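You operate a simulated robot arm through the tools that you are given. There is no shell and no other tool.

Carry out the task below with a simulated robot arm. There is one attempt and no reset: what you move stays moved.

## Task
Draw both shims out, read the gap, then shim it to 0 mm.
Fine: thickest shim first; each goes right home.

Only the result counts: the job must be done as asked and must still hold three seconds after the hand-in. Knocking over, shifting, dropping, spilling or breaking anything else fails it.

## Robot
A 5-joint arm with a two-finger parallel gripper, fixed in place. Base frame: the origin is on the floor under the middle of its stand, x ahead of it, y to its left, z up. Readings come in m, rad, newtons and seconds.
It reaches about 1.134 m from its shoulder. Its first joint turns from -2.601 to 2.601 rad. Payload 1.57 kg.
The tool frame sits at the grasp point between the pads (the TCP): z along the fingers, y along the line on which they close. The tips reach 0.03 m beyond it. Largest opening 0.11 m; finger width 0.024, thickness 0.012; the body of the gripper, 0.048 by 0.112 m, starts 0.078 m behind the TCP.
Orientation is that of the tool frame in the base frame, as a unit quaternion [w, x, y, z]. With the fingers straight down and closing along the base's y, the tool's x points along the base's -x, its y along +y and its z along -z.

## Interface
- The arm moves only by the tool move_arm. Its argument "rows" is a list of rows, each a list of 7 numbers: the finger opening in m, from 0 to 0.11, then the shift along the tool's x, y, z in units of 150 mm (1.0 is 150 mm), then the turn, a rotation vector about the tool's x, y, z in units of 90 degrees (1.0 is 90 degrees). In form: [[gripper, x, y, z, rx, ry, rz], ...]. A call has 1 to 20 rows; each row is the pose to reach, as a shift and turn from the pose commanded when the call began, along the tool's axes at that moment. A call with a number of a shift or a turn outside -1 to 1 is refused whole. A row lasts 0.2 s, in which the tool goes at most 0.05 m and 0.15 rad; a call with a longer step from one row to the next is refused whole, and so is a gripper value outside its range. Where a pose cannot be reached the arm comes as near as it can. A force on the tool above 90 N (or 10 N above the force at the start of the call, whichever is more), or a blocked arm, ends the call early, and 0.2 s more pass. The fingers move at their own pace (about 0.072 m/s each) and stop on an object; they squeeze with about 25 N. The grip force told is the motor's: it shows also when the fingers shut on nothing. Time passes only in rows, and 0.2 s behind the last, so rows that repeat a pose let the fingers close. It gives the time, the measured TCP pose, the force on the tool (base axes), the opening and the grip force at its end, in the units of the frame above (readings bear some noise), with the torque about the TCP (base axes, N m) and any sound that the robot's microphone picked up.
- Cameras (640 x 400 px; columns grow to the right, rows downward): "scene" is fixed at [0.051, -0.6506, 1.4539]; the picture's right is [0.04, -1.00, 0.00], its down [-0.82, -0.03, -0.56] and it looks along [0.56, 0.02, -0.83] (base axes); focal length 310 px, centre (320, 200). "wrist" rides on the gripper at [0.07, 0.016, -0.141] in the tool frame; the picture's right is [-0.23, 0.97, 0.00], its down [-0.86, -0.20, -0.48] and it looks along [-0.47, -0.11, 0.88] (tool axes); focal length 222 px, centre (320, 200). There is no depth. A picture from a camera that has moved, and an enlarged one, comes with that camera's place and axes in the base frame and with its lens.
- snapshot(camera): a new picture of that camera. It takes no simulated time.
- move_column(by): slides the trunk up (or, below 0, down) by that many m; the arm rides with it, the base frame stays. It gives what a move gives, with no picture.
- inspect(camera, box): a new picture of the part [left, top, right, bottom] of that camera's present view, enlarged. It takes no simulated time.
- job_done(): hands the job in; it is judged then, once.

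Places have to be worked out from the pictures, the camera data and where the tool is seen. Open the gripper and draw the arm clear of the work before you hand the job in, unless the task says otherwise.

The tools are called after "Emit:" as a command line: name --pt "numbers of a row" for each row, then --argument value for the rest, lists and objects as JSON in quotes. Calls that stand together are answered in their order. move_arm: Moves the arm, as the interface text tells. Its arguments: {"type":"object","properties":{"rows":{"type":"array","items":{"type":"array","items":{"type":"number"}}}},"required":["rows"]} The other tools are called the same way: move_column (by) moves the trunk up or down; snapshot (camera) takes a picture; inspect (camera, box) takes an enlarged picture of a part of a camera's view; job_done () hands the job in.

At the start:

```text
time_s: 0.0
eef_pos: [0.2181, -0.5627, 1.1229]
tool_rot: [-0.001, 0.0, 1.0, 0.001]
contact_force: [-1.2, -0.1, -0.1]
torque: [0.03, 0.0, 0.0]
gripper_width: 0.11
grip_force: 0.1
trunk travel left (down, up): [-0.856, 0.114]
```

scene: 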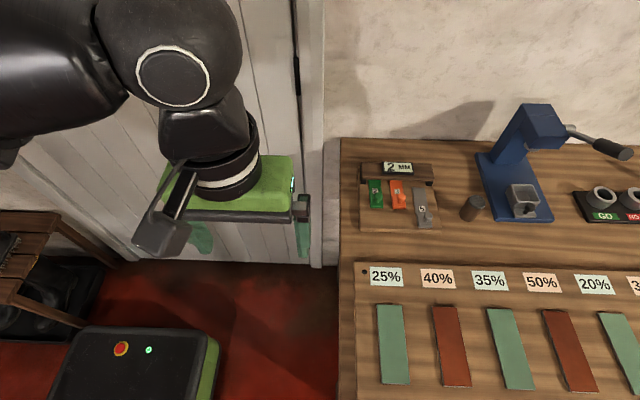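
wrist: 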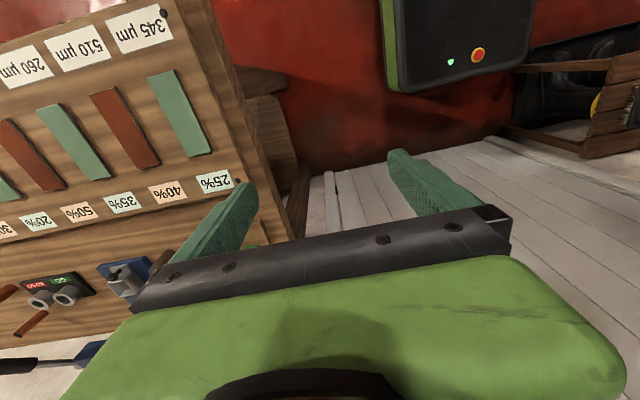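

I begin by looking closer at the bench: the small wooden fixture with a "2 MM" plate and coloured shims seems to be the work.

Emit:
inspect --camera "scene" --box '[340, 140, 460, 240]'

Emit:
inspect --camera "scene" --box '[440, 90, 640, 240]'

Emit:
inspect --camera "scene" --box '[340, 250, 640, 400]'

Emit:
inspect --camera "scene" --box '[0, 180, 340, 400]'

```text
4.00 times, centred on (400, 190) of scene
camera zoom: at [0.051, -0.6506, 1.4539], right [0.04, -1.0, 0.0], down [-0.82, -0.03, -0.56], along [0.56, 0.02, -0.83], focal length 1241 px, centre (0, 240)
```

zoom: 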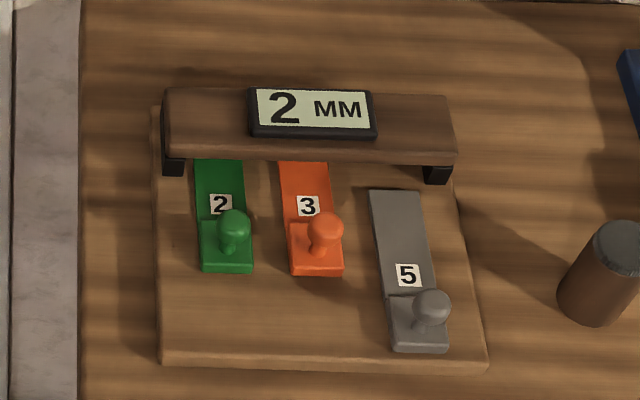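

```text
2.67 times, centred on (540, 165) of scene
camera zoom: at [0.051, -0.6506, 1.4539], right [0.04, -1.0, 0.0], down [-0.82, -0.03, -0.56], along [0.56, 0.02, -0.83], focal length 827 px, centre (-267, 293)
```

zoom: 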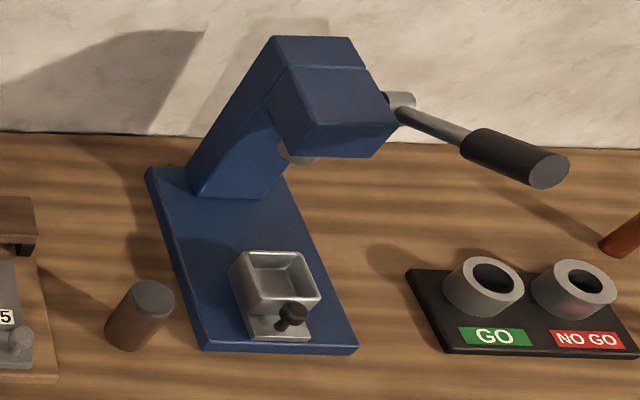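

```text
2.13 times, centred on (490, 325) of scene
camera zoom: at [0.051, -0.6506, 1.4539], right [0.04, -1.0, 0.0], down [-0.82, -0.03, -0.56], along [0.56, 0.02, -0.83], focal length 662 px, centre (-43, -67)
```

zoom: 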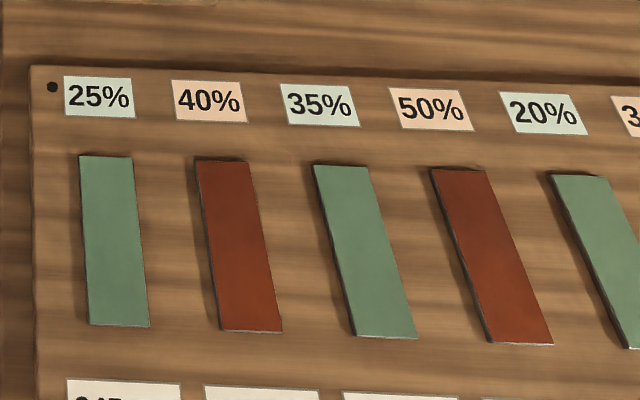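

```text
1.82 times, centred on (170, 290) of scene
camera zoom: at [0.051, -0.6506, 1.4539], right [0.04, -1.0, 0.0], down [-0.82, -0.03, -0.56], along [0.56, 0.02, -0.83], focal length 564 px, centre (593, 36)
```

zoom: 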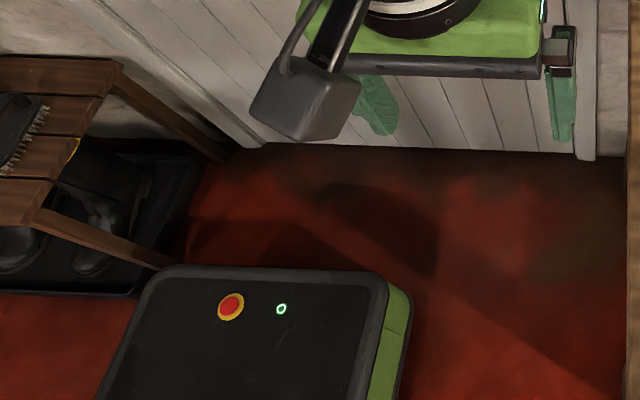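

The bench top comes out near z≈0.9 by crossing both cameras' rays (25% label at about (0.26,-0.77,0.90)). The fixture lies near x≈0.42, y≈-0.8; I move the tool above it, staying at height, to view it with the wrist camera.

Emit:
move_arm --pt "0.11 -0.135 -0.1975 0 0 0 0" --pt "0.11 -0.27 -0.395 0 0 0 0" --pt "0.11 -0.405 -0.5925 0 0 0 0" --pt "0.11 -0.54 -0.79 0 0 0 0"

```text
time_s: 1.0
eef_pos: [0.2973, -0.6831, 1.1225]
tool_rot: [0.001, 0.001, 1.0, 0.0]
contact_force: [0.2, 0.4, 0.1]
torque: [0.0, -0.03, 0.0]
gripper_width: 0.1101
grip_force: 0.1
trunk travel left (down, up): [-0.856, 0.114]
```

The move tracked well with no contact. I go on the same way to sit above the fixture's near side.

Emit:
move_arm --pt "0.11 -0.135 -0.1975 0 0 0 0" --pt "0.11 -0.27 -0.395 0 0 0 0" --pt "0.11 -0.405 -0.5925 0 0 0 0" --pt "0.11 -0.45 -0.79 0 0 0 0"

Emit:
snapshot --camera "wrist"

Emit:
snapshot --camera "scene"

```text
time_s: 2.0
eef_pos: [0.3664, -0.7996, 1.1232]
tool_rot: [0.0, 0.0, 1.0, -0.001]
contact_force: [0.0, 0.3, -0.3]
torque: [0.02, -0.04, 0.0]
gripper_width: 0.11
grip_force: 0.1
trunk travel left (down, up): [-0.856, 0.114]
```

```text
taken
camera wrist: at [0.2972, -0.7805, 1.2644], right [0.23, 0.97, 0.0], down [0.86, -0.2, 0.48], along [0.47, -0.11, -0.88], focal length 222 px, centre (320, 200)
```

wrist: 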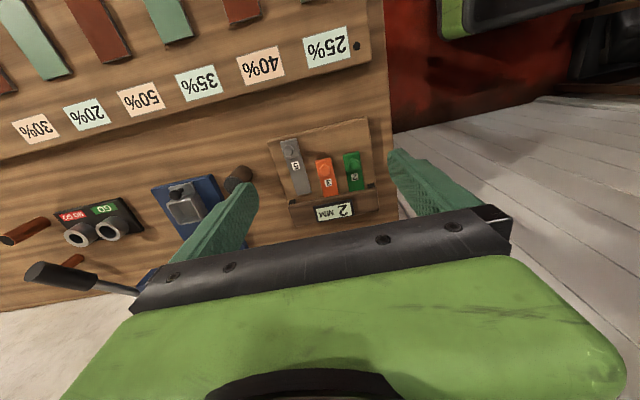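

```text
taken
```

scene: 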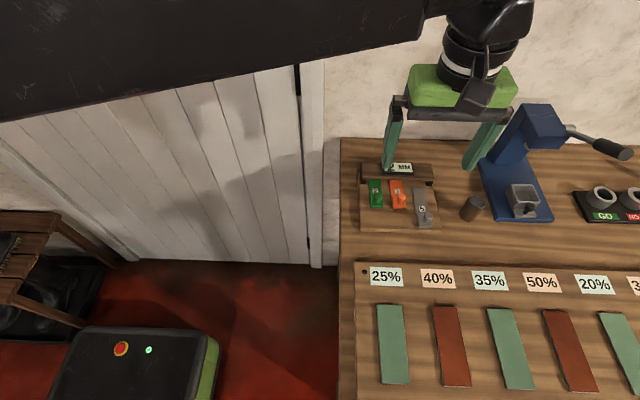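

The wrist camera now sees the fixture between the fingers. I enlarge it to measure shims, knobs and the bar.

Emit:
inspect --camera "wrist" --box '[255, 110, 399, 230]'

Emit:
inspect --camera "scene" --box '[350, 150, 446, 240]'

```text
3.33 times, centred on (327, 170) of wrist
camera zoom: at [0.2972, -0.7805, 1.2644], right [0.23, 0.97, 0.0], down [0.86, -0.2, 0.48], along [0.47, -0.11, -0.88], focal length 740 px, centre (297, 300)
```

zoom: 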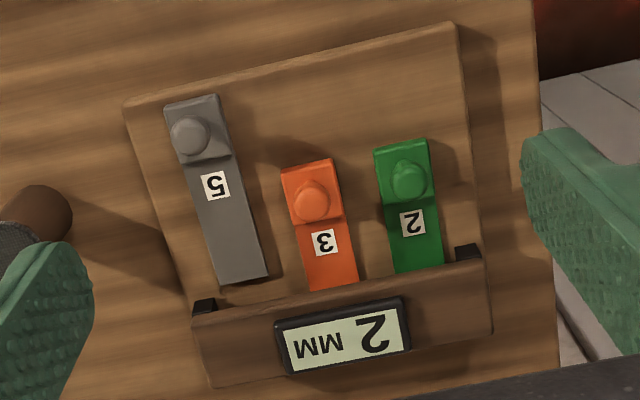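

```text
4.44 times, centred on (398, 195) of scene
camera zoom: at [0.051, -0.6506, 1.4539], right [0.04, -1.0, 0.0], down [-0.82, -0.03, -0.56], along [0.56, 0.02, -0.83], focal length 1379 px, centre (-27, 222)
```

zoom: 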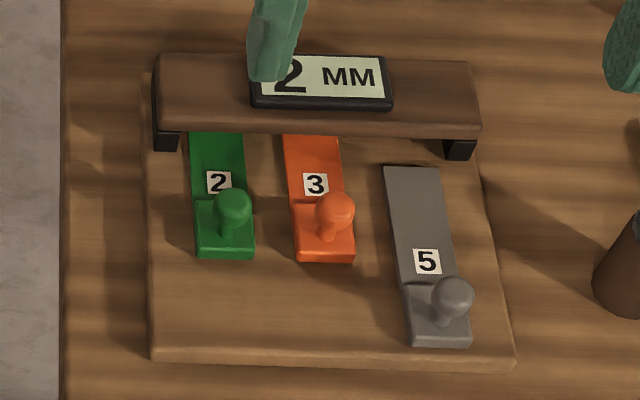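

Rough stereo puts the green knob near (0.425,-0.757,0.925). I go lower (TCP z≈1.02) over the open near side of the fixture for a sharper second view.

Emit:
move_arm --pt "0.11 0 0 0.2 0 0 0" --pt "0.11 0 0 0.4 0 0 0" --pt "0.11 0 0 0.6 0 0 0" --pt "0.11 0 0 0.67 0 0 0" --pt "0.11 0 0 0.67 0 0 0"

Emit:
snapshot --camera "wrist"

Emit:
inspect --camera "scene" --box '[350, 120, 510, 240]'

```text
time_s: 3.2
eef_pos: [0.3667, -0.7973, 1.1231]
tool_rot: [-0.001, 0.0, 1.0, -0.001]
contact_force: [-0.1, -0.3, -0.3]
torque: [0.02, 0.03, -0.01]
gripper_width: 0.1098
grip_force: 0.1
out of reach, approached as far as the arm can: row 1, 2, 3, 4, 5
trunk travel left (down, up): [-0.856, 0.114]
```

```text
taken
camera wrist: at [0.2972, -0.7797, 1.2645], right [0.23, 0.97, 0.0], down [0.86, -0.2, 0.48], along [0.47, -0.11, -0.88], focal length 222 px, centre (320, 200)
```

wrist: 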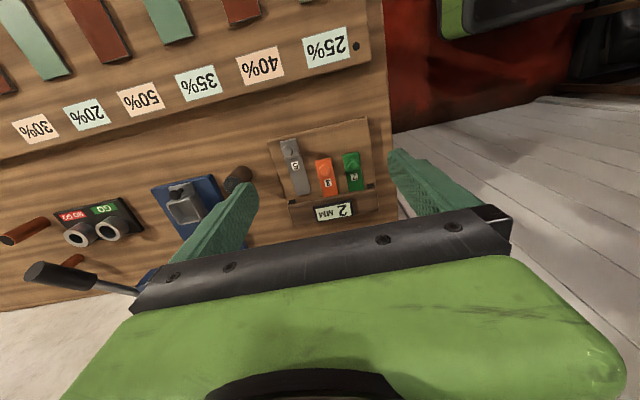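

```text
3.33 times, centred on (430, 180) of scene
camera zoom: at [0.051, -0.6506, 1.4539], right [0.04, -1.0, 0.0], down [-0.82, -0.03, -0.56], along [0.56, 0.02, -0.83], focal length 1034 px, centre (-47, 267)
```

zoom: 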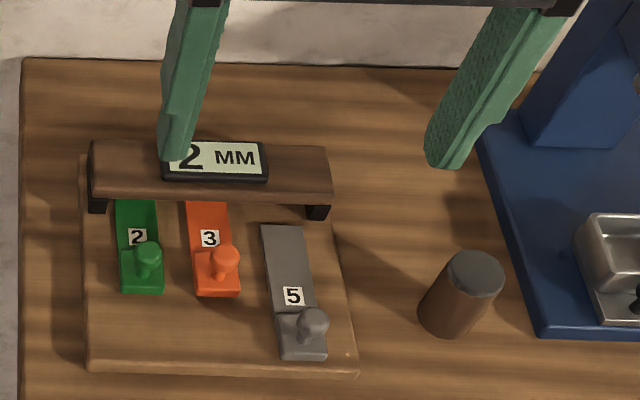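

The arm can't go lower by itself in this pose, so I lower the trunk. 0.10 m down keeps the finger tips (z≈0.99) above everything near the fixture.

Emit:
move_column --by -0.1

Emit:
snapshot --camera "wrist"

Emit:
snapshot --camera "scene"

```text
time_s: 4.5
eef_pos: [0.3673, -0.7971, 1.0237]
tool_rot: [-0.001, -0.001, 1.0, -0.001]
contact_force: [0.4, -0.8, 1.5]
torque: [0.01, -0.01, 0.01]
gripper_width: 0.1101
grip_force: 0.0
trunk travel left (down, up): [-0.756, 0.214]
```

```text
taken
camera wrist: at [0.2973, -0.7797, 1.1646], right [0.23, 0.97, 0.0], down [0.86, -0.2, 0.48], along [0.47, -0.11, -0.88], focal length 222 px, centre (320, 200)
```

wrist: 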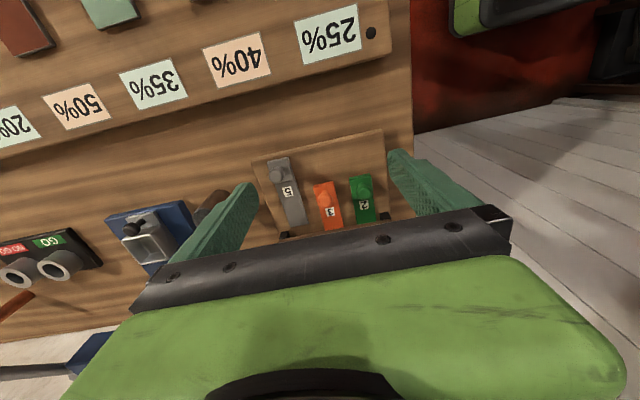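

```text
taken
```

scene: 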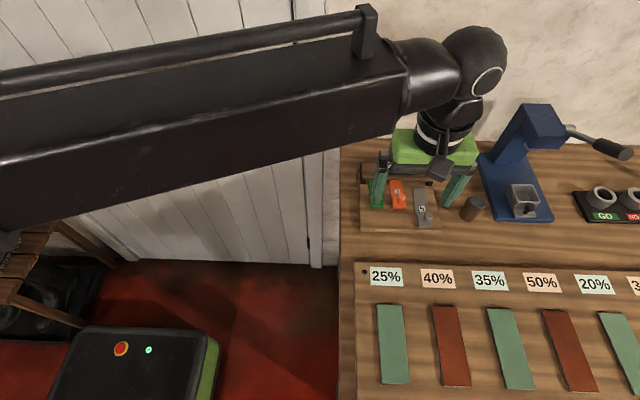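

The wrist view is closer but the gripper hides the bar. I enlarge what is visible and compute again.

Emit:
inspect --camera "wrist" --box '[240, 120, 400, 240]'

Emit:
inspect --camera "scene" --box '[350, 120, 510, 240]'

```text
3.33 times, centred on (320, 180) of wrist
camera zoom: at [0.2973, -0.7797, 1.1646], right [0.23, 0.97, 0.0], down [0.86, -0.2, 0.48], along [0.47, -0.11, -0.88], focal length 740 px, centre (320, 267)
```

zoom: 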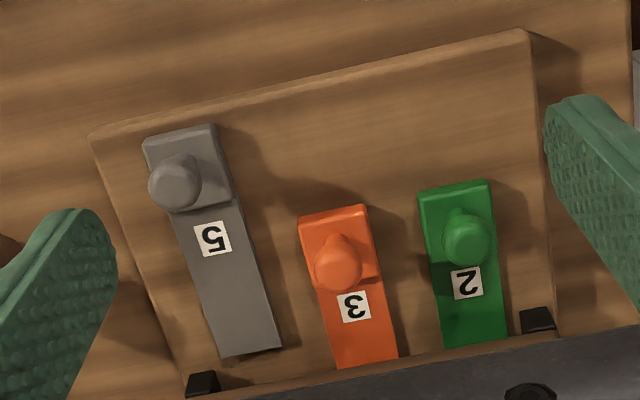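

```text
3.33 times, centred on (430, 180) of scene
camera zoom: at [0.051, -0.6506, 1.4539], right [0.04, -1.0, 0.0], down [-0.82, -0.03, -0.56], along [0.56, 0.02, -0.83], focal length 1034 px, centre (-47, 267)
```

zoom: 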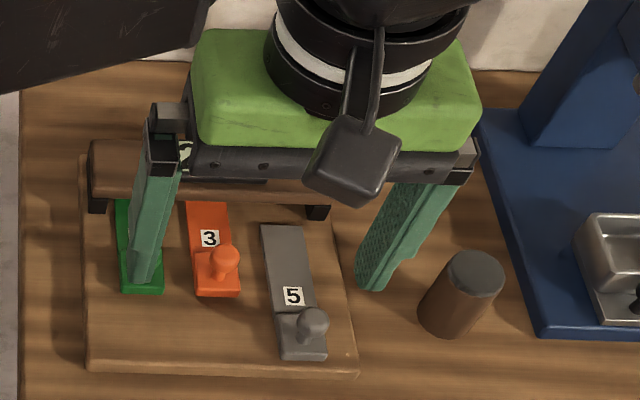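

Two wrist views from different heights give ball centres: green "2" ≈ (0.430,-0.755,0.917), orange "3" ≈ (0.428,-0.803,0.92), grey "5" ≈ (0.384,-0.854,0.918); the fixture is square to the base axes and the bar's front is near x≈0.478. I go above the green knob at the present height and narrow the fingers to 42 mm so they fit between neighbours.

Emit:
move_arm --pt "0.08 -0.21 0.139 0 0 0 0" --pt "0.042 -0.4233 0.278 0 0 0 0" --pt "0.042 -0.4233 0.278 0 0 0 0" --pt "0.042 -0.4233 0.278 0 0 0 0"

Emit:
snapshot --camera "wrist"

Emit:
inspect --camera "scene" --box '[350, 120, 510, 240]'

```text
time_s: 5.5
eef_pos: [0.4312, -0.7573, 1.0231]
tool_rot: [0.0, 0.0, 1.0, 0.0]
contact_force: [0.1, -0.1, -0.1]
torque: [0.02, 0.02, -0.04]
gripper_width: 0.0421
grip_force: 0.1
trunk travel left (down, up): [-0.756, 0.214]
```

```text
taken
camera wrist: at [0.3622, -0.7388, 1.1645], right [0.23, 0.97, 0.0], down [0.86, -0.2, 0.48], along [0.47, -0.11, -0.88], focal length 222 px, centre (320, 200)
```

wrist: 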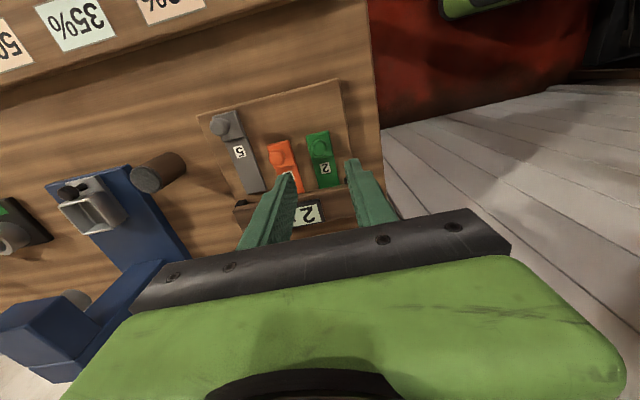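

```text
3.33 times, centred on (430, 180) of scene
camera zoom: at [0.051, -0.6506, 1.4539], right [0.04, -1.0, 0.0], down [-0.82, -0.03, -0.56], along [0.56, 0.02, -0.83], focal length 1034 px, centre (-47, 267)
```

zoom: 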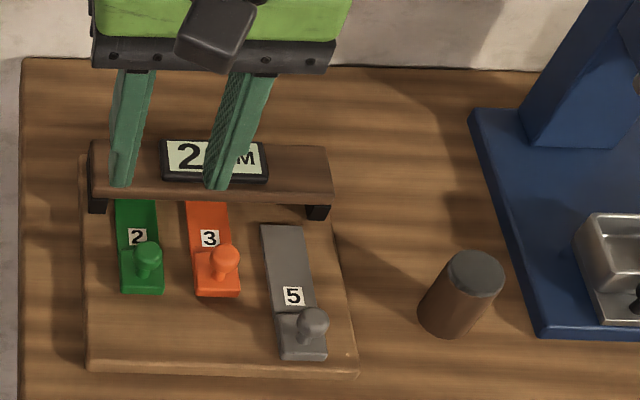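

The fingers hang above the green knob. I enlarge the wrist view for another ray to the green ball and to check the bar.

Emit:
inspect --camera "wrist" --box '[190, 70, 420, 250]'

```text
2.22 times, centred on (305, 160) of wrist
camera zoom: at [0.3622, -0.7388, 1.1645], right [0.23, 0.97, 0.0], down [0.86, -0.2, 0.48], along [0.47, -0.11, -0.88], focal length 494 px, centre (353, 289)
```

zoom: 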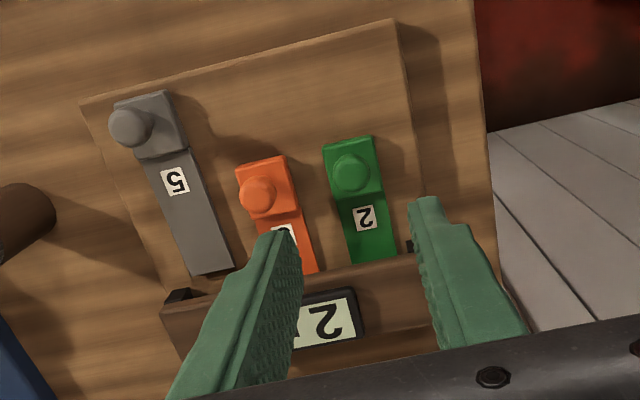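

The green ball ray agrees: (0.429,-0.7556,0.917), and the TCP is above it within 2 mm. I lower the trunk 0.055 m, leaving the tips just over the ball's top, and look again.

Emit:
move_column --by -0.055

Emit:
inspect --camera "wrist" --box '[230, 90, 410, 220]'

Emit:
inspect --camera "scene" --box '[350, 130, 446, 220]'

```text
time_s: 6.5
eef_pos: [0.4313, -0.7575, 0.9677]
tool_rot: [0.0, 0.0, 1.0, 0.001]
contact_force: [-0.9, 0.4, -0.1]
torque: [0.01, -0.01, 0.01]
gripper_width: 0.042
grip_force: 0.0
trunk travel left (down, up): [-0.701, 0.269]
```

```text
3.08 times, centred on (320, 155) of wrist
camera zoom: at [0.362, -0.7388, 1.1096], right [0.23, 0.97, 0.0], down [0.86, -0.2, 0.48], along [0.47, -0.11, -0.88], focal length 684 px, centre (320, 338)
```

zoom: 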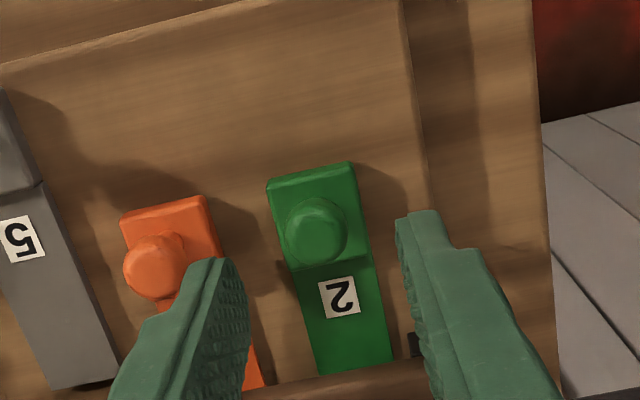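

```text
4.44 times, centred on (398, 175) of scene
camera zoom: at [0.051, -0.6506, 1.4539], right [0.04, -1.0, 0.0], down [-0.82, -0.03, -0.56], along [0.56, 0.02, -0.83], focal length 1379 px, centre (-27, 311)
```

zoom: 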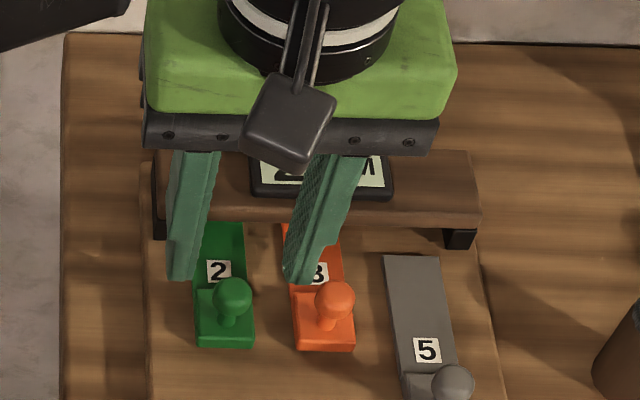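

Averaging all rays, the green ball's centre is at about (0.429,-0.756,0.920) with radius 9 mm. I correct the TCP by 2 mm in x and 1.5 mm in y, then lower 25 mm so the tips straddle the ball.

Emit:
move_arm --pt "0.042 0.0133 0.01 0 0 0 0"

Emit:
move_column --by -0.025

Emit:
snapshot --camera "wrist"

Emit:
inspect --camera "scene" --box '[350, 130, 446, 220]'

```text
time_s: 6.9
eef_pos: [0.4299, -0.7554, 0.9678]
tool_rot: [0.0, 0.0, 1.0, 0.001]
contact_force: [0.1, 0.5, -0.3]
torque: [0.01, 0.02, -0.03]
gripper_width: 0.0423
grip_force: 0.1
trunk travel left (down, up): [-0.701, 0.269]
```

```text
time_s: 7.6
eef_pos: [0.4295, -0.7557, 0.9417]
tool_rot: [0.0, 0.001, 1.0, 0.0]
contact_force: [-0.3, 0.2, 0.7]
torque: [0.0, 0.01, 0.0]
gripper_width: 0.0419
grip_force: 0.2
trunk travel left (down, up): [-0.676, 0.294]
```

```text
taken
camera wrist: at [0.36, -0.7372, 1.0845], right [0.23, 0.97, 0.0], down [0.86, -0.2, 0.48], along [0.47, -0.11, -0.88], focal length 222 px, centre (320, 200)
```

wrist: 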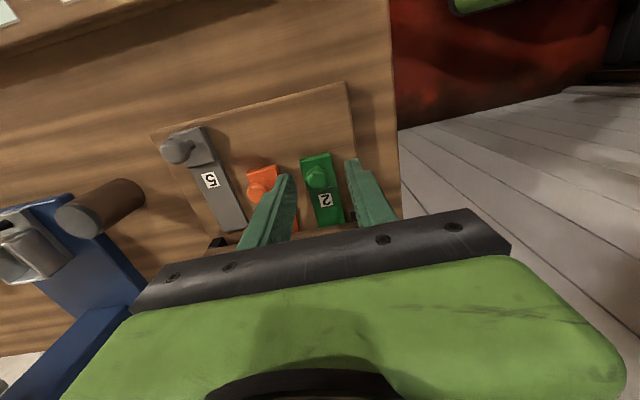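

```text
4.44 times, centred on (398, 175) of scene
camera zoom: at [0.051, -0.6506, 1.4539], right [0.04, -1.0, 0.0], down [-0.82, -0.03, -0.56], along [0.56, 0.02, -0.83], focal length 1379 px, centre (-27, 311)
```

zoom: 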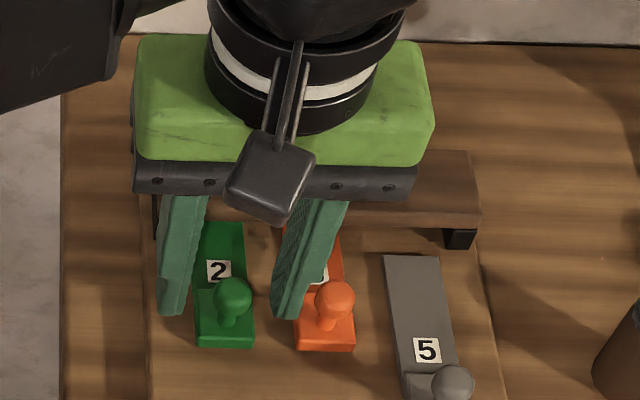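

The tips appear on both sides of the green ball at its height with no contact force. A closer wrist look before closing.

Emit:
inspect --camera "wrist" --box '[240, 120, 400, 240]'

```text
3.33 times, centred on (320, 180) of wrist
camera zoom: at [0.36, -0.7372, 1.0845], right [0.23, 0.97, 0.0], down [0.86, -0.2, 0.48], along [0.47, -0.11, -0.88], focal length 740 px, centre (320, 267)
```

zoom: 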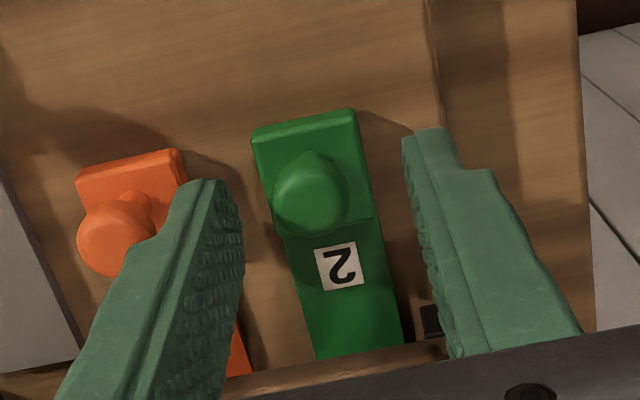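

The ball is centred between the pads in y. I close on it in place.

Emit:
move_arm --pt "0.02 0 0 0 0 0 0" --pt "0.0 0 0 0 0 0 0" --pt "0.0 0 0 0 0 0 0" --pt "0.0 0 0 0 0 0 0"

Emit:
inspect --camera "wrist" --box '[240, 120, 400, 240]'

```text
time_s: 8.6
eef_pos: [0.4299, -0.7574, 0.9425]
tool_rot: [0.0, -0.001, 1.0, -0.001]
contact_force: [-0.2, -16.6, 10.3]
torque: [-0.34, 0.1, 0.05]
gripper_width: 0.0164
grip_force: 31.8
trunk travel left (down, up): [-0.676, 0.294]
```

```text
3.33 times, centred on (320, 180) of wrist
camera zoom: at [0.3593, -0.7384, 1.0844], right [0.23, 0.97, 0.0], down [0.85, -0.2, 0.48], along [0.47, -0.11, -0.88], focal length 740 px, centre (320, 267)
```

zoom: 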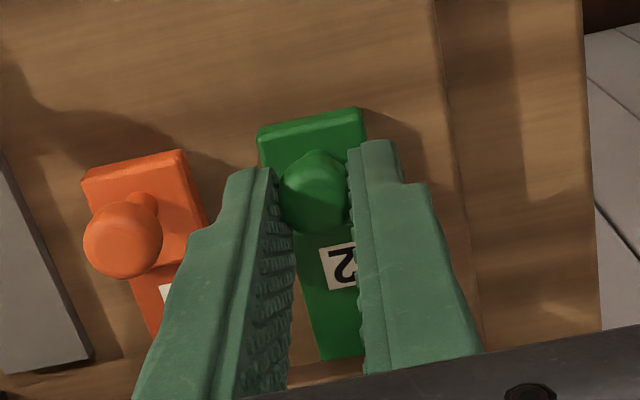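

The grip shows a 17 N side force and a 10 N upward force: the ball sits about 2 mm further to -y and a few mm lower than assumed. I reopen, shift 2 mm in -y and 5 mm down, and close again.

Emit:
move_arm --pt "0.036 0 0 0 0 0 0" --pt "0.036 0 -0.012 0 0 0 0" --pt "0.036 0 -0.012 0 0 0 0"

Emit:
move_column --by -0.005

Emit:
move_arm --pt "0.02 0 0 0 0 0 0" --pt "0.0 0 0 0 0 0 0" --pt "0.0 0 0 0 0 0 0" --pt "0.0 0 0 0 0 0 0"

```text
time_s: 9.4
eef_pos: [0.4302, -0.7561, 0.943]
tool_rot: [0.0, 0.001, 1.0, 0.0]
contact_force: [-0.2, 0.5, 0.1]
torque: [-0.01, 0.02, -0.02]
gripper_width: 0.0361
grip_force: 0.0
trunk travel left (down, up): [-0.676, 0.294]
```

```text
time_s: 9.9
eef_pos: [0.43, -0.7562, 0.9374]
tool_rot: [0.0, 0.0, 1.0, 0.0]
contact_force: [-1.0, 0.3, -0.1]
torque: [0.05, 0.0, -0.02]
gripper_width: 0.0359
grip_force: 0.1
trunk travel left (down, up): [-0.671, 0.299]
```

```text
time_s: 10.9
eef_pos: [0.4315, -0.7569, 0.9369]
tool_rot: [0.0, 0.0, 1.0, 0.0]
contact_force: [0.9, 2.6, -2.1]
torque: [0.05, -0.03, 0.0]
gripper_width: 0.0165
grip_force: 32.1
trunk travel left (down, up): [-0.671, 0.299]
```

Now the grip is clean (2–3 N side load, 32 N grip). I draw the green shim 12 mm towards me first and watch the force.

Emit:
move_arm --pt "0.0 0.02 0 0 0 0 0" --pt "0.0 0.04 0 0 0 0 0" --pt "0.0 0.06 0 0 0 0 0" --pt "0.0 0.08 0 0 0 0 0"

Emit:
inspect --camera "wrist" --box '[240, 120, 400, 240]'

Emit:
inspect --camera "scene" --box '[350, 130, 446, 220]'

```text
time_s: 11.9
eef_pos: [0.4181, -0.7574, 0.9389]
tool_rot: [0.0, 0.0, 1.0, 0.0]
contact_force: [0.2, 4.2, -4.0]
torque: [0.04, -0.17, -0.02]
gripper_width: 0.0166
grip_force: 31.6
trunk travel left (down, up): [-0.671, 0.299]
```

```text
3.33 times, centred on (320, 180) of wrist
camera zoom: at [0.3481, -0.7388, 1.0796], right [0.23, 0.97, 0.0], down [0.86, -0.2, 0.48], along [0.47, -0.11, -0.88], focal length 740 px, centre (320, 267)
```

zoom: 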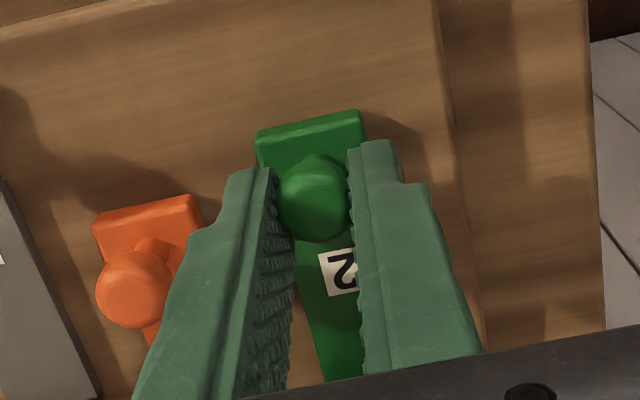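

```text
4.44 times, centred on (398, 175) of scene
camera zoom: at [0.051, -0.6506, 1.4539], right [0.04, -1.0, 0.0], down [-0.82, -0.03, -0.56], along [0.56, 0.02, -0.83], focal length 1379 px, centre (-27, 311)
```

zoom: 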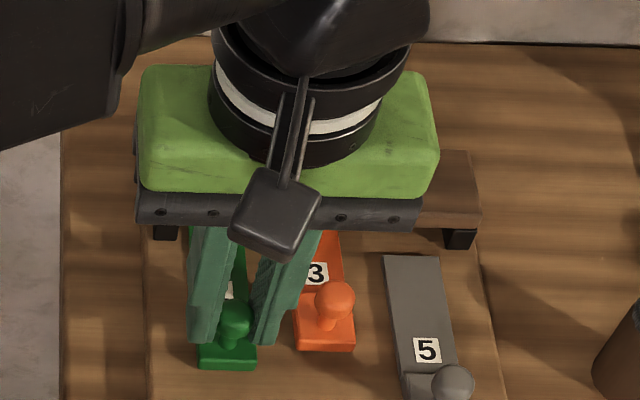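

The shim follows the gripper with almost no drag. I draw it the remaining 34 mm, to match the grey shim's parked spot.

Emit:
move_arm --pt "0.0 0.038 0 0 0 0 0" --pt "0.0 0.076 0 0 0 0 0" --pt "0.0 0.114 0 0 0 0 0" --pt "0.0 0.152 0 0 0 0 0" --pt "0.0 0.19 0 0 0 0 0" --pt "0.0 0.226 0 0 0 0 0" --pt "0.0 0.226 0 0 0 0 0"

Emit:
snapshot --camera "wrist"

Emit:
inspect --camera "scene" --box '[350, 130, 470, 240]'

```text
time_s: 13.5
eef_pos: [0.3848, -0.7569, 0.9363]
tool_rot: [0.0, -0.001, 1.0, 0.0]
contact_force: [5.3, 2.3, 0.8]
torque: [0.02, -0.09, 0.0]
gripper_width: 0.0167
grip_force: 31.6
trunk travel left (down, up): [-0.671, 0.299]
```

```text
taken
camera wrist: at [0.3151, -0.7387, 1.0795], right [0.23, 0.97, 0.0], down [0.86, -0.2, 0.48], along [0.47, -0.11, -0.88], focal length 222 px, centre (320, 200)
```

wrist: 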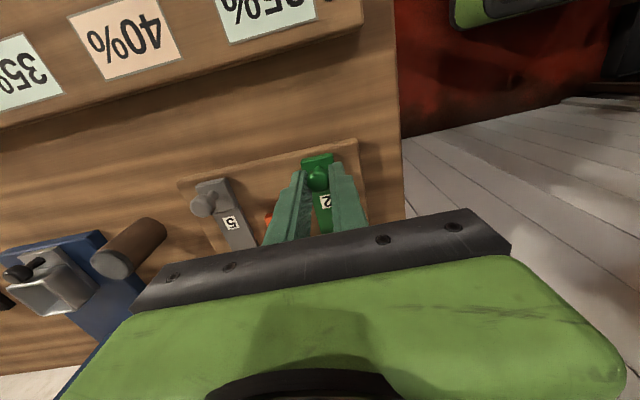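

```text
3.64 times, centred on (410, 185) of scene
camera zoom: at [0.051, -0.6506, 1.4539], right [0.04, -1.0, 0.0], down [-0.82, -0.03, -0.56], along [0.56, 0.02, -0.83], focal length 1128 px, centre (-7, 254)
```

zoom: 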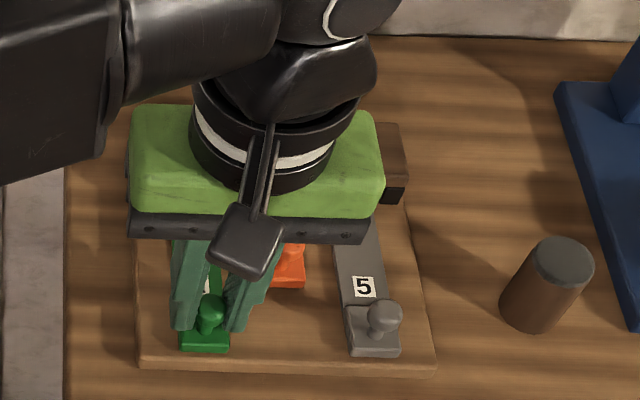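

The green block is within about 2 mm of the grey one's line; a 5 N pull appeared. I draw 2.5 mm more and see whether it meets a stop.

Emit:
move_arm --pt "0.0 0.009 0 0 0 0 0" --pt "0.0 0.017 0 0 0 0 0" --pt "0.0 0.017 0 0 0 0 0"

Emit:
inspect --camera "scene" --box '[350, 130, 470, 240]'

Emit:
inspect --camera "wrist" --box '[160, 130, 400, 280]'

```text
time_s: 14.3
eef_pos: [0.3837, -0.7569, 0.9369]
tool_rot: [0.001, -0.001, 1.0, -0.001]
contact_force: [20.8, -4.2, 11.7]
torque: [-0.02, -0.65, 0.05]
gripper_width: 0.0166
grip_force: 32.1
trunk travel left (down, up): [-0.671, 0.299]
```

```text
3.64 times, centred on (410, 185) of scene
camera zoom: at [0.051, -0.6506, 1.4539], right [0.04, -1.0, 0.0], down [-0.82, -0.03, -0.56], along [0.56, 0.02, -0.83], focal length 1128 px, centre (-7, 254)
```

zoom: 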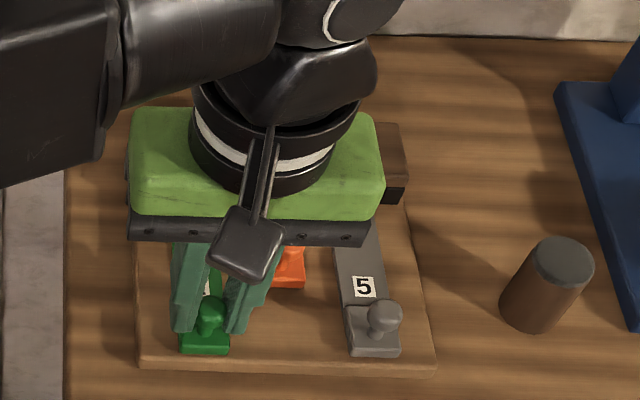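

```text
2.67 times, centred on (280, 205) of wrist
camera zoom: at [0.3136, -0.7386, 1.0794], right [0.23, 0.97, 0.0], down [0.85, -0.2, 0.48], along [0.47, -0.11, -0.88], focal length 592 px, centre (427, 187)
```

zoom: 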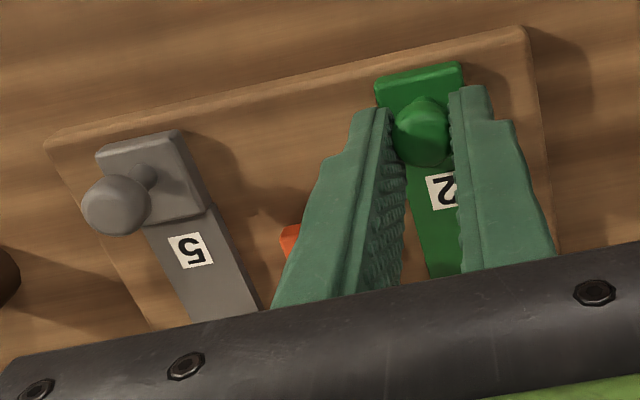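

It met the drawn-out stop (21 N at x≈0.384). I back off 1.5 mm to relax the arm, open the fingers, and rise 40 mm.

Emit:
move_arm --pt "0.0 -0.012 0 0 0 0 0" --pt "0.0 -0.012 0 0 0 0 0" --pt "0.042 -0.012 0 0 0 0 0" --pt "0.042 -0.012 0 0 0 0 0" --pt "0.042 -0.012 0 0 0 0 0" --pt "0.042 -0.012 0 -0.13 0 0 0" --pt "0.042 -0.012 0 -0.27 0 0 0"

Emit:
inspect --camera "scene" --box '[350, 130, 470, 240]'

Emit:
snapshot --camera "wrist"

```text
time_s: 15.9
eef_pos: [0.3833, -0.7571, 0.9378]
tool_rot: [0.0, 0.001, 1.0, 0.0]
contact_force: [0.5, 0.2, -0.1]
torque: [0.0, 0.01, -0.01]
gripper_width: 0.0419
grip_force: 0.0
out of reach, approached as far as the arm can: row 6, 7
trunk travel left (down, up): [-0.671, 0.299]
```

```text
3.64 times, centred on (410, 185) of scene
camera zoom: at [0.051, -0.6506, 1.4539], right [0.04, -1.0, 0.0], down [-0.82, -0.03, -0.56], along [0.56, 0.02, -0.83], focal length 1128 px, centre (-7, 254)
```

zoom: 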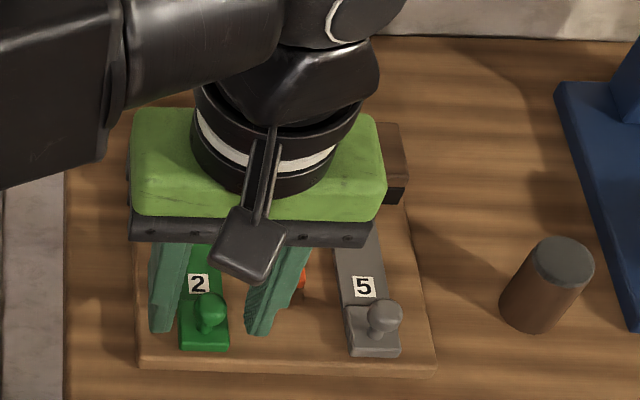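

```text
taken
camera wrist: at [0.3132, -0.7392, 1.0795], right [0.23, 0.97, 0.0], down [0.86, -0.2, 0.48], along [0.47, -0.11, -0.88], focal length 222 px, centre (320, 200)
```

wrist: 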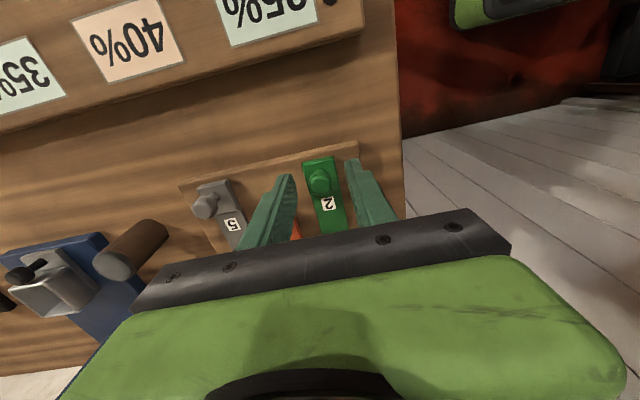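

Only the trunk moves the tool vertically, so I raise the trunk 35 mm. Then I shift over to the orange knob near (0.4295,-0.806).

Emit:
move_column --by 0.035

Emit:
move_arm --pt "0.042 -0.1 -0.11 0 0 0 0" --pt "0.042 -0.2 -0.22 0 0 0 0" --pt "0.042 -0.307 -0.327 0 0 0 0" --pt "0.042 -0.307 -0.327 0 0 0 0"

Emit:
inspect --camera "wrist" --box '[230, 90, 410, 220]'

Emit:
inspect --camera "scene" --box '[350, 130, 470, 240]'

```text
time_s: 16.7
eef_pos: [0.3828, -0.7578, 0.9725]
tool_rot: [-0.001, 0.0, 1.0, 0.0]
contact_force: [-0.5, -0.6, -0.2]
torque: [0.0, 0.01, 0.0]
gripper_width: 0.0421
grip_force: 0.1
trunk travel left (down, up): [-0.706, 0.264]
```

```text
time_s: 17.7
eef_pos: [0.4289, -0.8048, 0.9732]
tool_rot: [0.0, 0.0, 1.0, 0.001]
contact_force: [0.5, 0.8, -0.3]
torque: [0.03, 0.0, -0.01]
gripper_width: 0.0419
grip_force: 0.1
trunk travel left (down, up): [-0.706, 0.264]
```

```text
3.08 times, centred on (320, 155) of wrist
camera zoom: at [0.3582, -0.7877, 1.1146], right [0.23, 0.97, 0.0], down [0.86, -0.2, 0.48], along [0.47, -0.11, -0.88], focal length 684 px, centre (320, 338)
```

zoom: 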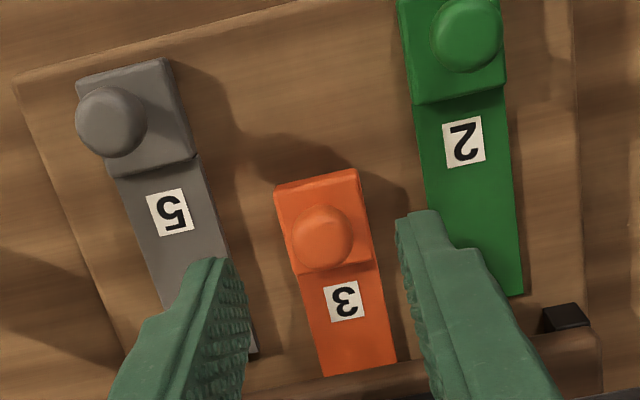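

```text
3.64 times, centred on (410, 185) of scene
camera zoom: at [0.051, -0.6506, 1.4539], right [0.04, -1.0, 0.0], down [-0.82, -0.03, -0.56], along [0.56, 0.02, -0.83], focal length 1128 px, centre (-7, 254)
```

zoom: 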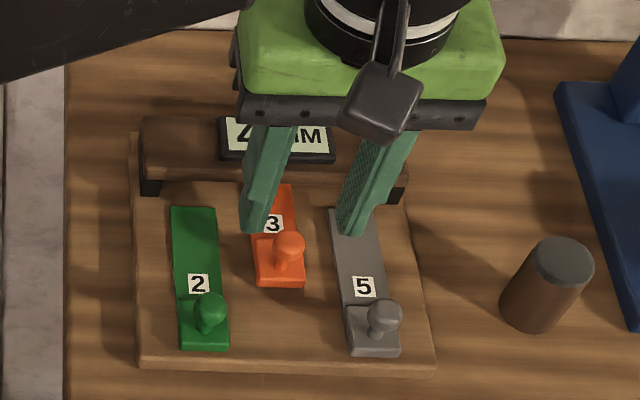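

The readout now shows 4 mm with only the 3 left in, so the open gap should be 7. The orange ball lies at about (0.428,-0.804), right under the TCP; I lower 35 mm around it and close.

Emit:
move_column --by -0.035

Emit:
inspect --camera "wrist" --box '[240, 120, 400, 240]'

```text
time_s: 18.5
eef_pos: [0.4273, -0.8052, 0.9382]
tool_rot: [-0.001, 0.0, 1.0, 0.0]
contact_force: [0.0, -0.8, 1.1]
torque: [-0.03, -0.02, 0.0]
gripper_width: 0.0419
grip_force: 0.1
trunk travel left (down, up): [-0.671, 0.299]
```

```text
3.33 times, centred on (320, 180) of wrist
camera zoom: at [0.3582, -0.7876, 1.0795], right [0.23, 0.97, 0.0], down [0.86, -0.2, 0.48], along [0.47, -0.11, -0.88], focal length 740 px, centre (320, 267)
```

zoom: 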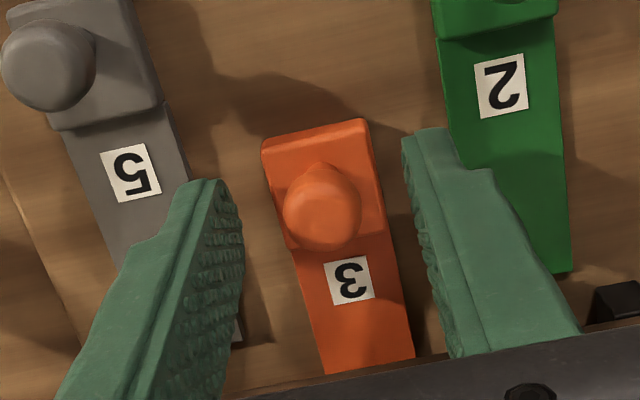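

The orange ball is centred between the pads, no contact. I close on it.

Emit:
move_arm --pt "0.02 0 0 0 0 0 0" --pt "0.0 0 0 0 0 0 0" --pt "0.0 0 0 0 0 0 0" --pt "0.0 0 0 0 0 0 0"

```text
time_s: 19.5
eef_pos: [0.4279, -0.8046, 0.9383]
tool_rot: [0.0, -0.001, 1.0, 0.0]
contact_force: [-2.0, 12.3, -7.8]
torque: [0.15, -0.03, -0.03]
gripper_width: 0.0167
grip_force: 32.5
trunk travel left (down, up): [-0.671, 0.299]
```

Grip holds, with a 12 N side load meaning the ball is ~1 mm to +y. I relieve that by 1.2 mm while drawing the orange shim out, 12 mm first.

Emit:
move_arm --pt "0.0 0.0 0.008 0 0 0 0" --pt "0.0 0.02 0.008 0 0 0 0" --pt "0.0 0.04 0.008 0 0 0 0" --pt "0.0 0.06 0.008 0 0 0 0" --pt "0.0 0.08 0.008 0 0 0 0"

Emit:
inspect --camera "wrist" --box '[240, 120, 400, 240]'

```text
time_s: 20.7
eef_pos: [0.4153, -0.8048, 0.9368]
tool_rot: [-0.001, 0.0, 1.0, -0.002]
contact_force: [0.0, -0.6, 0.8]
torque: [0.0, -0.09, 0.0]
gripper_width: 0.0167
grip_force: 32.1
trunk travel left (down, up): [-0.671, 0.299]
```

```text
3.33 times, centred on (320, 180) of wrist
camera zoom: at [0.3456, -0.7865, 1.0796], right [0.23, 0.97, 0.0], down [0.86, -0.2, 0.48], along [0.47, -0.11, -0.88], focal length 740 px, centre (320, 267)
```

zoom: 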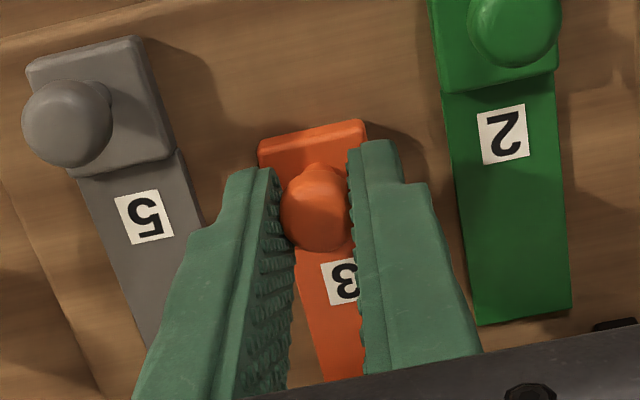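

Side loads vanished and the shim moves freely. I draw it the remaining 33 mm to its stop.

Emit:
move_arm --pt "0.0 0.038 0 0 0 0 0" --pt "0.0 0.076 0 0 0 0 0" --pt "0.0 0.114 0 0 0 0 0" --pt "0.0 0.152 0 0 0 0 0" --pt "0.0 0.19 0 0 0 0 0" --pt "0.0 0.215 0 0 0 0 0" --pt "0.0 0.215 0 0 0 0 0"

```text
time_s: 22.3
eef_pos: [0.3831, -0.8039, 0.937]
tool_rot: [0.0, 0.0, 1.0, 0.0]
contact_force: [-0.1, -8.1, 7.8]
torque: [-0.14, -0.05, 0.03]
gripper_width: 0.0167
grip_force: 31.5
trunk travel left (down, up): [-0.671, 0.299]
```

No stop felt yet; I ease 0.7 mm to -y and draw 2 mm more.

Emit:
move_arm --pt "0.0 0.006 -0.005 0 0 0 0" --pt "0.0 0.013 -0.005 0 0 0 0" --pt "0.0 0.013 -0.005 0 0 0 0"

```text
time_s: 23.1
eef_pos: [0.3817, -0.8041, 0.9362]
tool_rot: [0.0, -0.001, 1.0, -0.001]
contact_force: [1.8, -1.8, 2.9]
torque: [0.0, -0.14, 0.02]
gripper_width: 0.0169
grip_force: 31.8
trunk travel left (down, up): [-0.671, 0.299]
```

Travel is now 46 mm, like the green's 47 mm. I check the picture against the other two blocks.

Emit:
inspect --camera "wrist" --box '[160, 110, 430, 260]'

Emit:
inspect --camera "scene" --box '[350, 130, 470, 240]'

```text
2.37 times, centred on (295, 185) of wrist
camera zoom: at [0.3127, -0.7868, 1.0796], right [0.23, 0.97, 0.0], down [0.86, -0.2, 0.48], along [0.47, -0.11, -0.88], focal length 526 px, centre (379, 236)
```

zoom: 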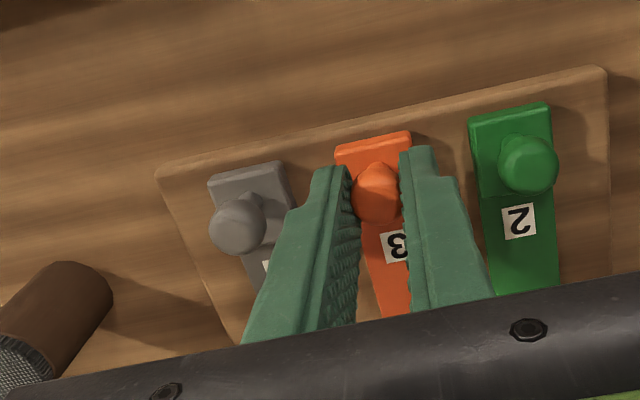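

```text
3.64 times, centred on (410, 185) of scene
camera zoom: at [0.051, -0.6506, 1.4539], right [0.04, -1.0, 0.0], down [-0.82, -0.03, -0.56], along [0.56, 0.02, -0.83], focal length 1128 px, centre (-7, 254)
```

zoom: 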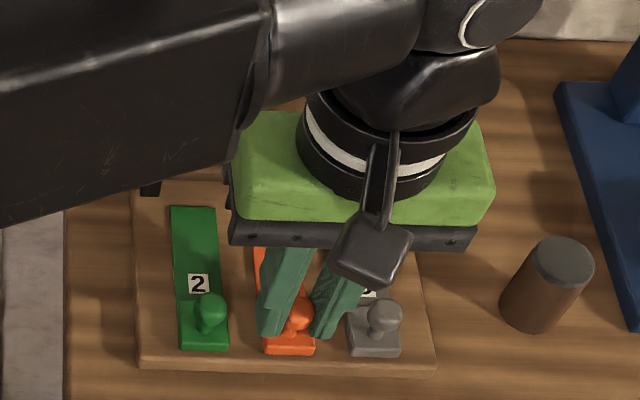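

The orange block lines up with the other two drawn-out blocks. I open the fingers, then raise the trunk 0.18 m so the readout becomes visible to the scene camera.

Emit:
move_arm --pt "0.036 0 0 0 0 0 0" --pt "0.036 0 0 0 0 0 0" --pt "0.036 0 0 0 0 0 0"

Emit:
move_column --by 0.18

Emit:
inspect --camera "scene" --box '[350, 130, 470, 240]'

Emit:
snapshot --camera "wrist"

```text
time_s: 23.9
eef_pos: [0.3828, -0.8058, 0.9376]
tool_rot: [-0.001, 0.001, 1.0, 0.0]
contact_force: [0.5, 0.1, -0.1]
torque: [-0.02, -0.04, 0.03]
gripper_width: 0.036
grip_force: 0.2
trunk travel left (down, up): [-0.671, 0.299]
```

```text
time_s: 25.9
eef_pos: [0.3815, -0.8064, 1.1166]
tool_rot: [-0.001, 0.0, 1.0, 0.0]
contact_force: [-0.2, 0.6, 0.9]
torque: [0.0, 0.0, -0.03]
gripper_width: 0.036
grip_force: 0.0
trunk travel left (down, up): [-0.851, 0.119]
```

```text
3.64 times, centred on (410, 185) of scene
camera zoom: at [0.051, -0.6506, 1.4539], right [0.04, -1.0, 0.0], down [-0.82, -0.03, -0.56], along [0.56, 0.02, -0.83], focal length 1128 px, centre (-7, 254)
```

zoom: 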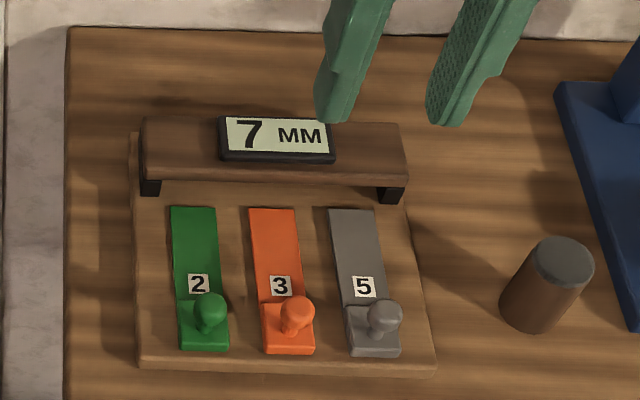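

```text
taken
camera wrist: at [0.3123, -0.7872, 1.2595], right [0.23, 0.97, 0.0], down [0.86, -0.2, 0.48], along [0.47, -0.11, -0.88], focal length 222 px, centre (320, 200)
```

wrist: 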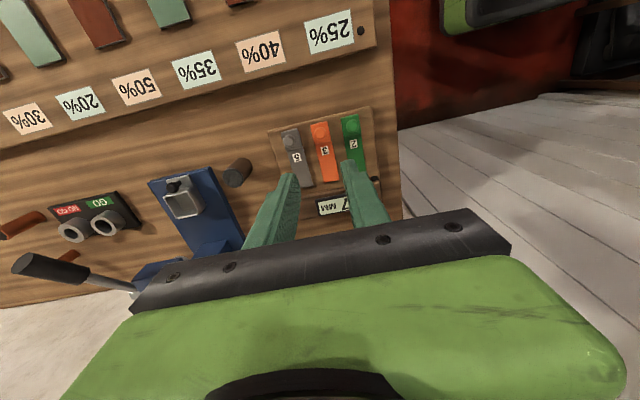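

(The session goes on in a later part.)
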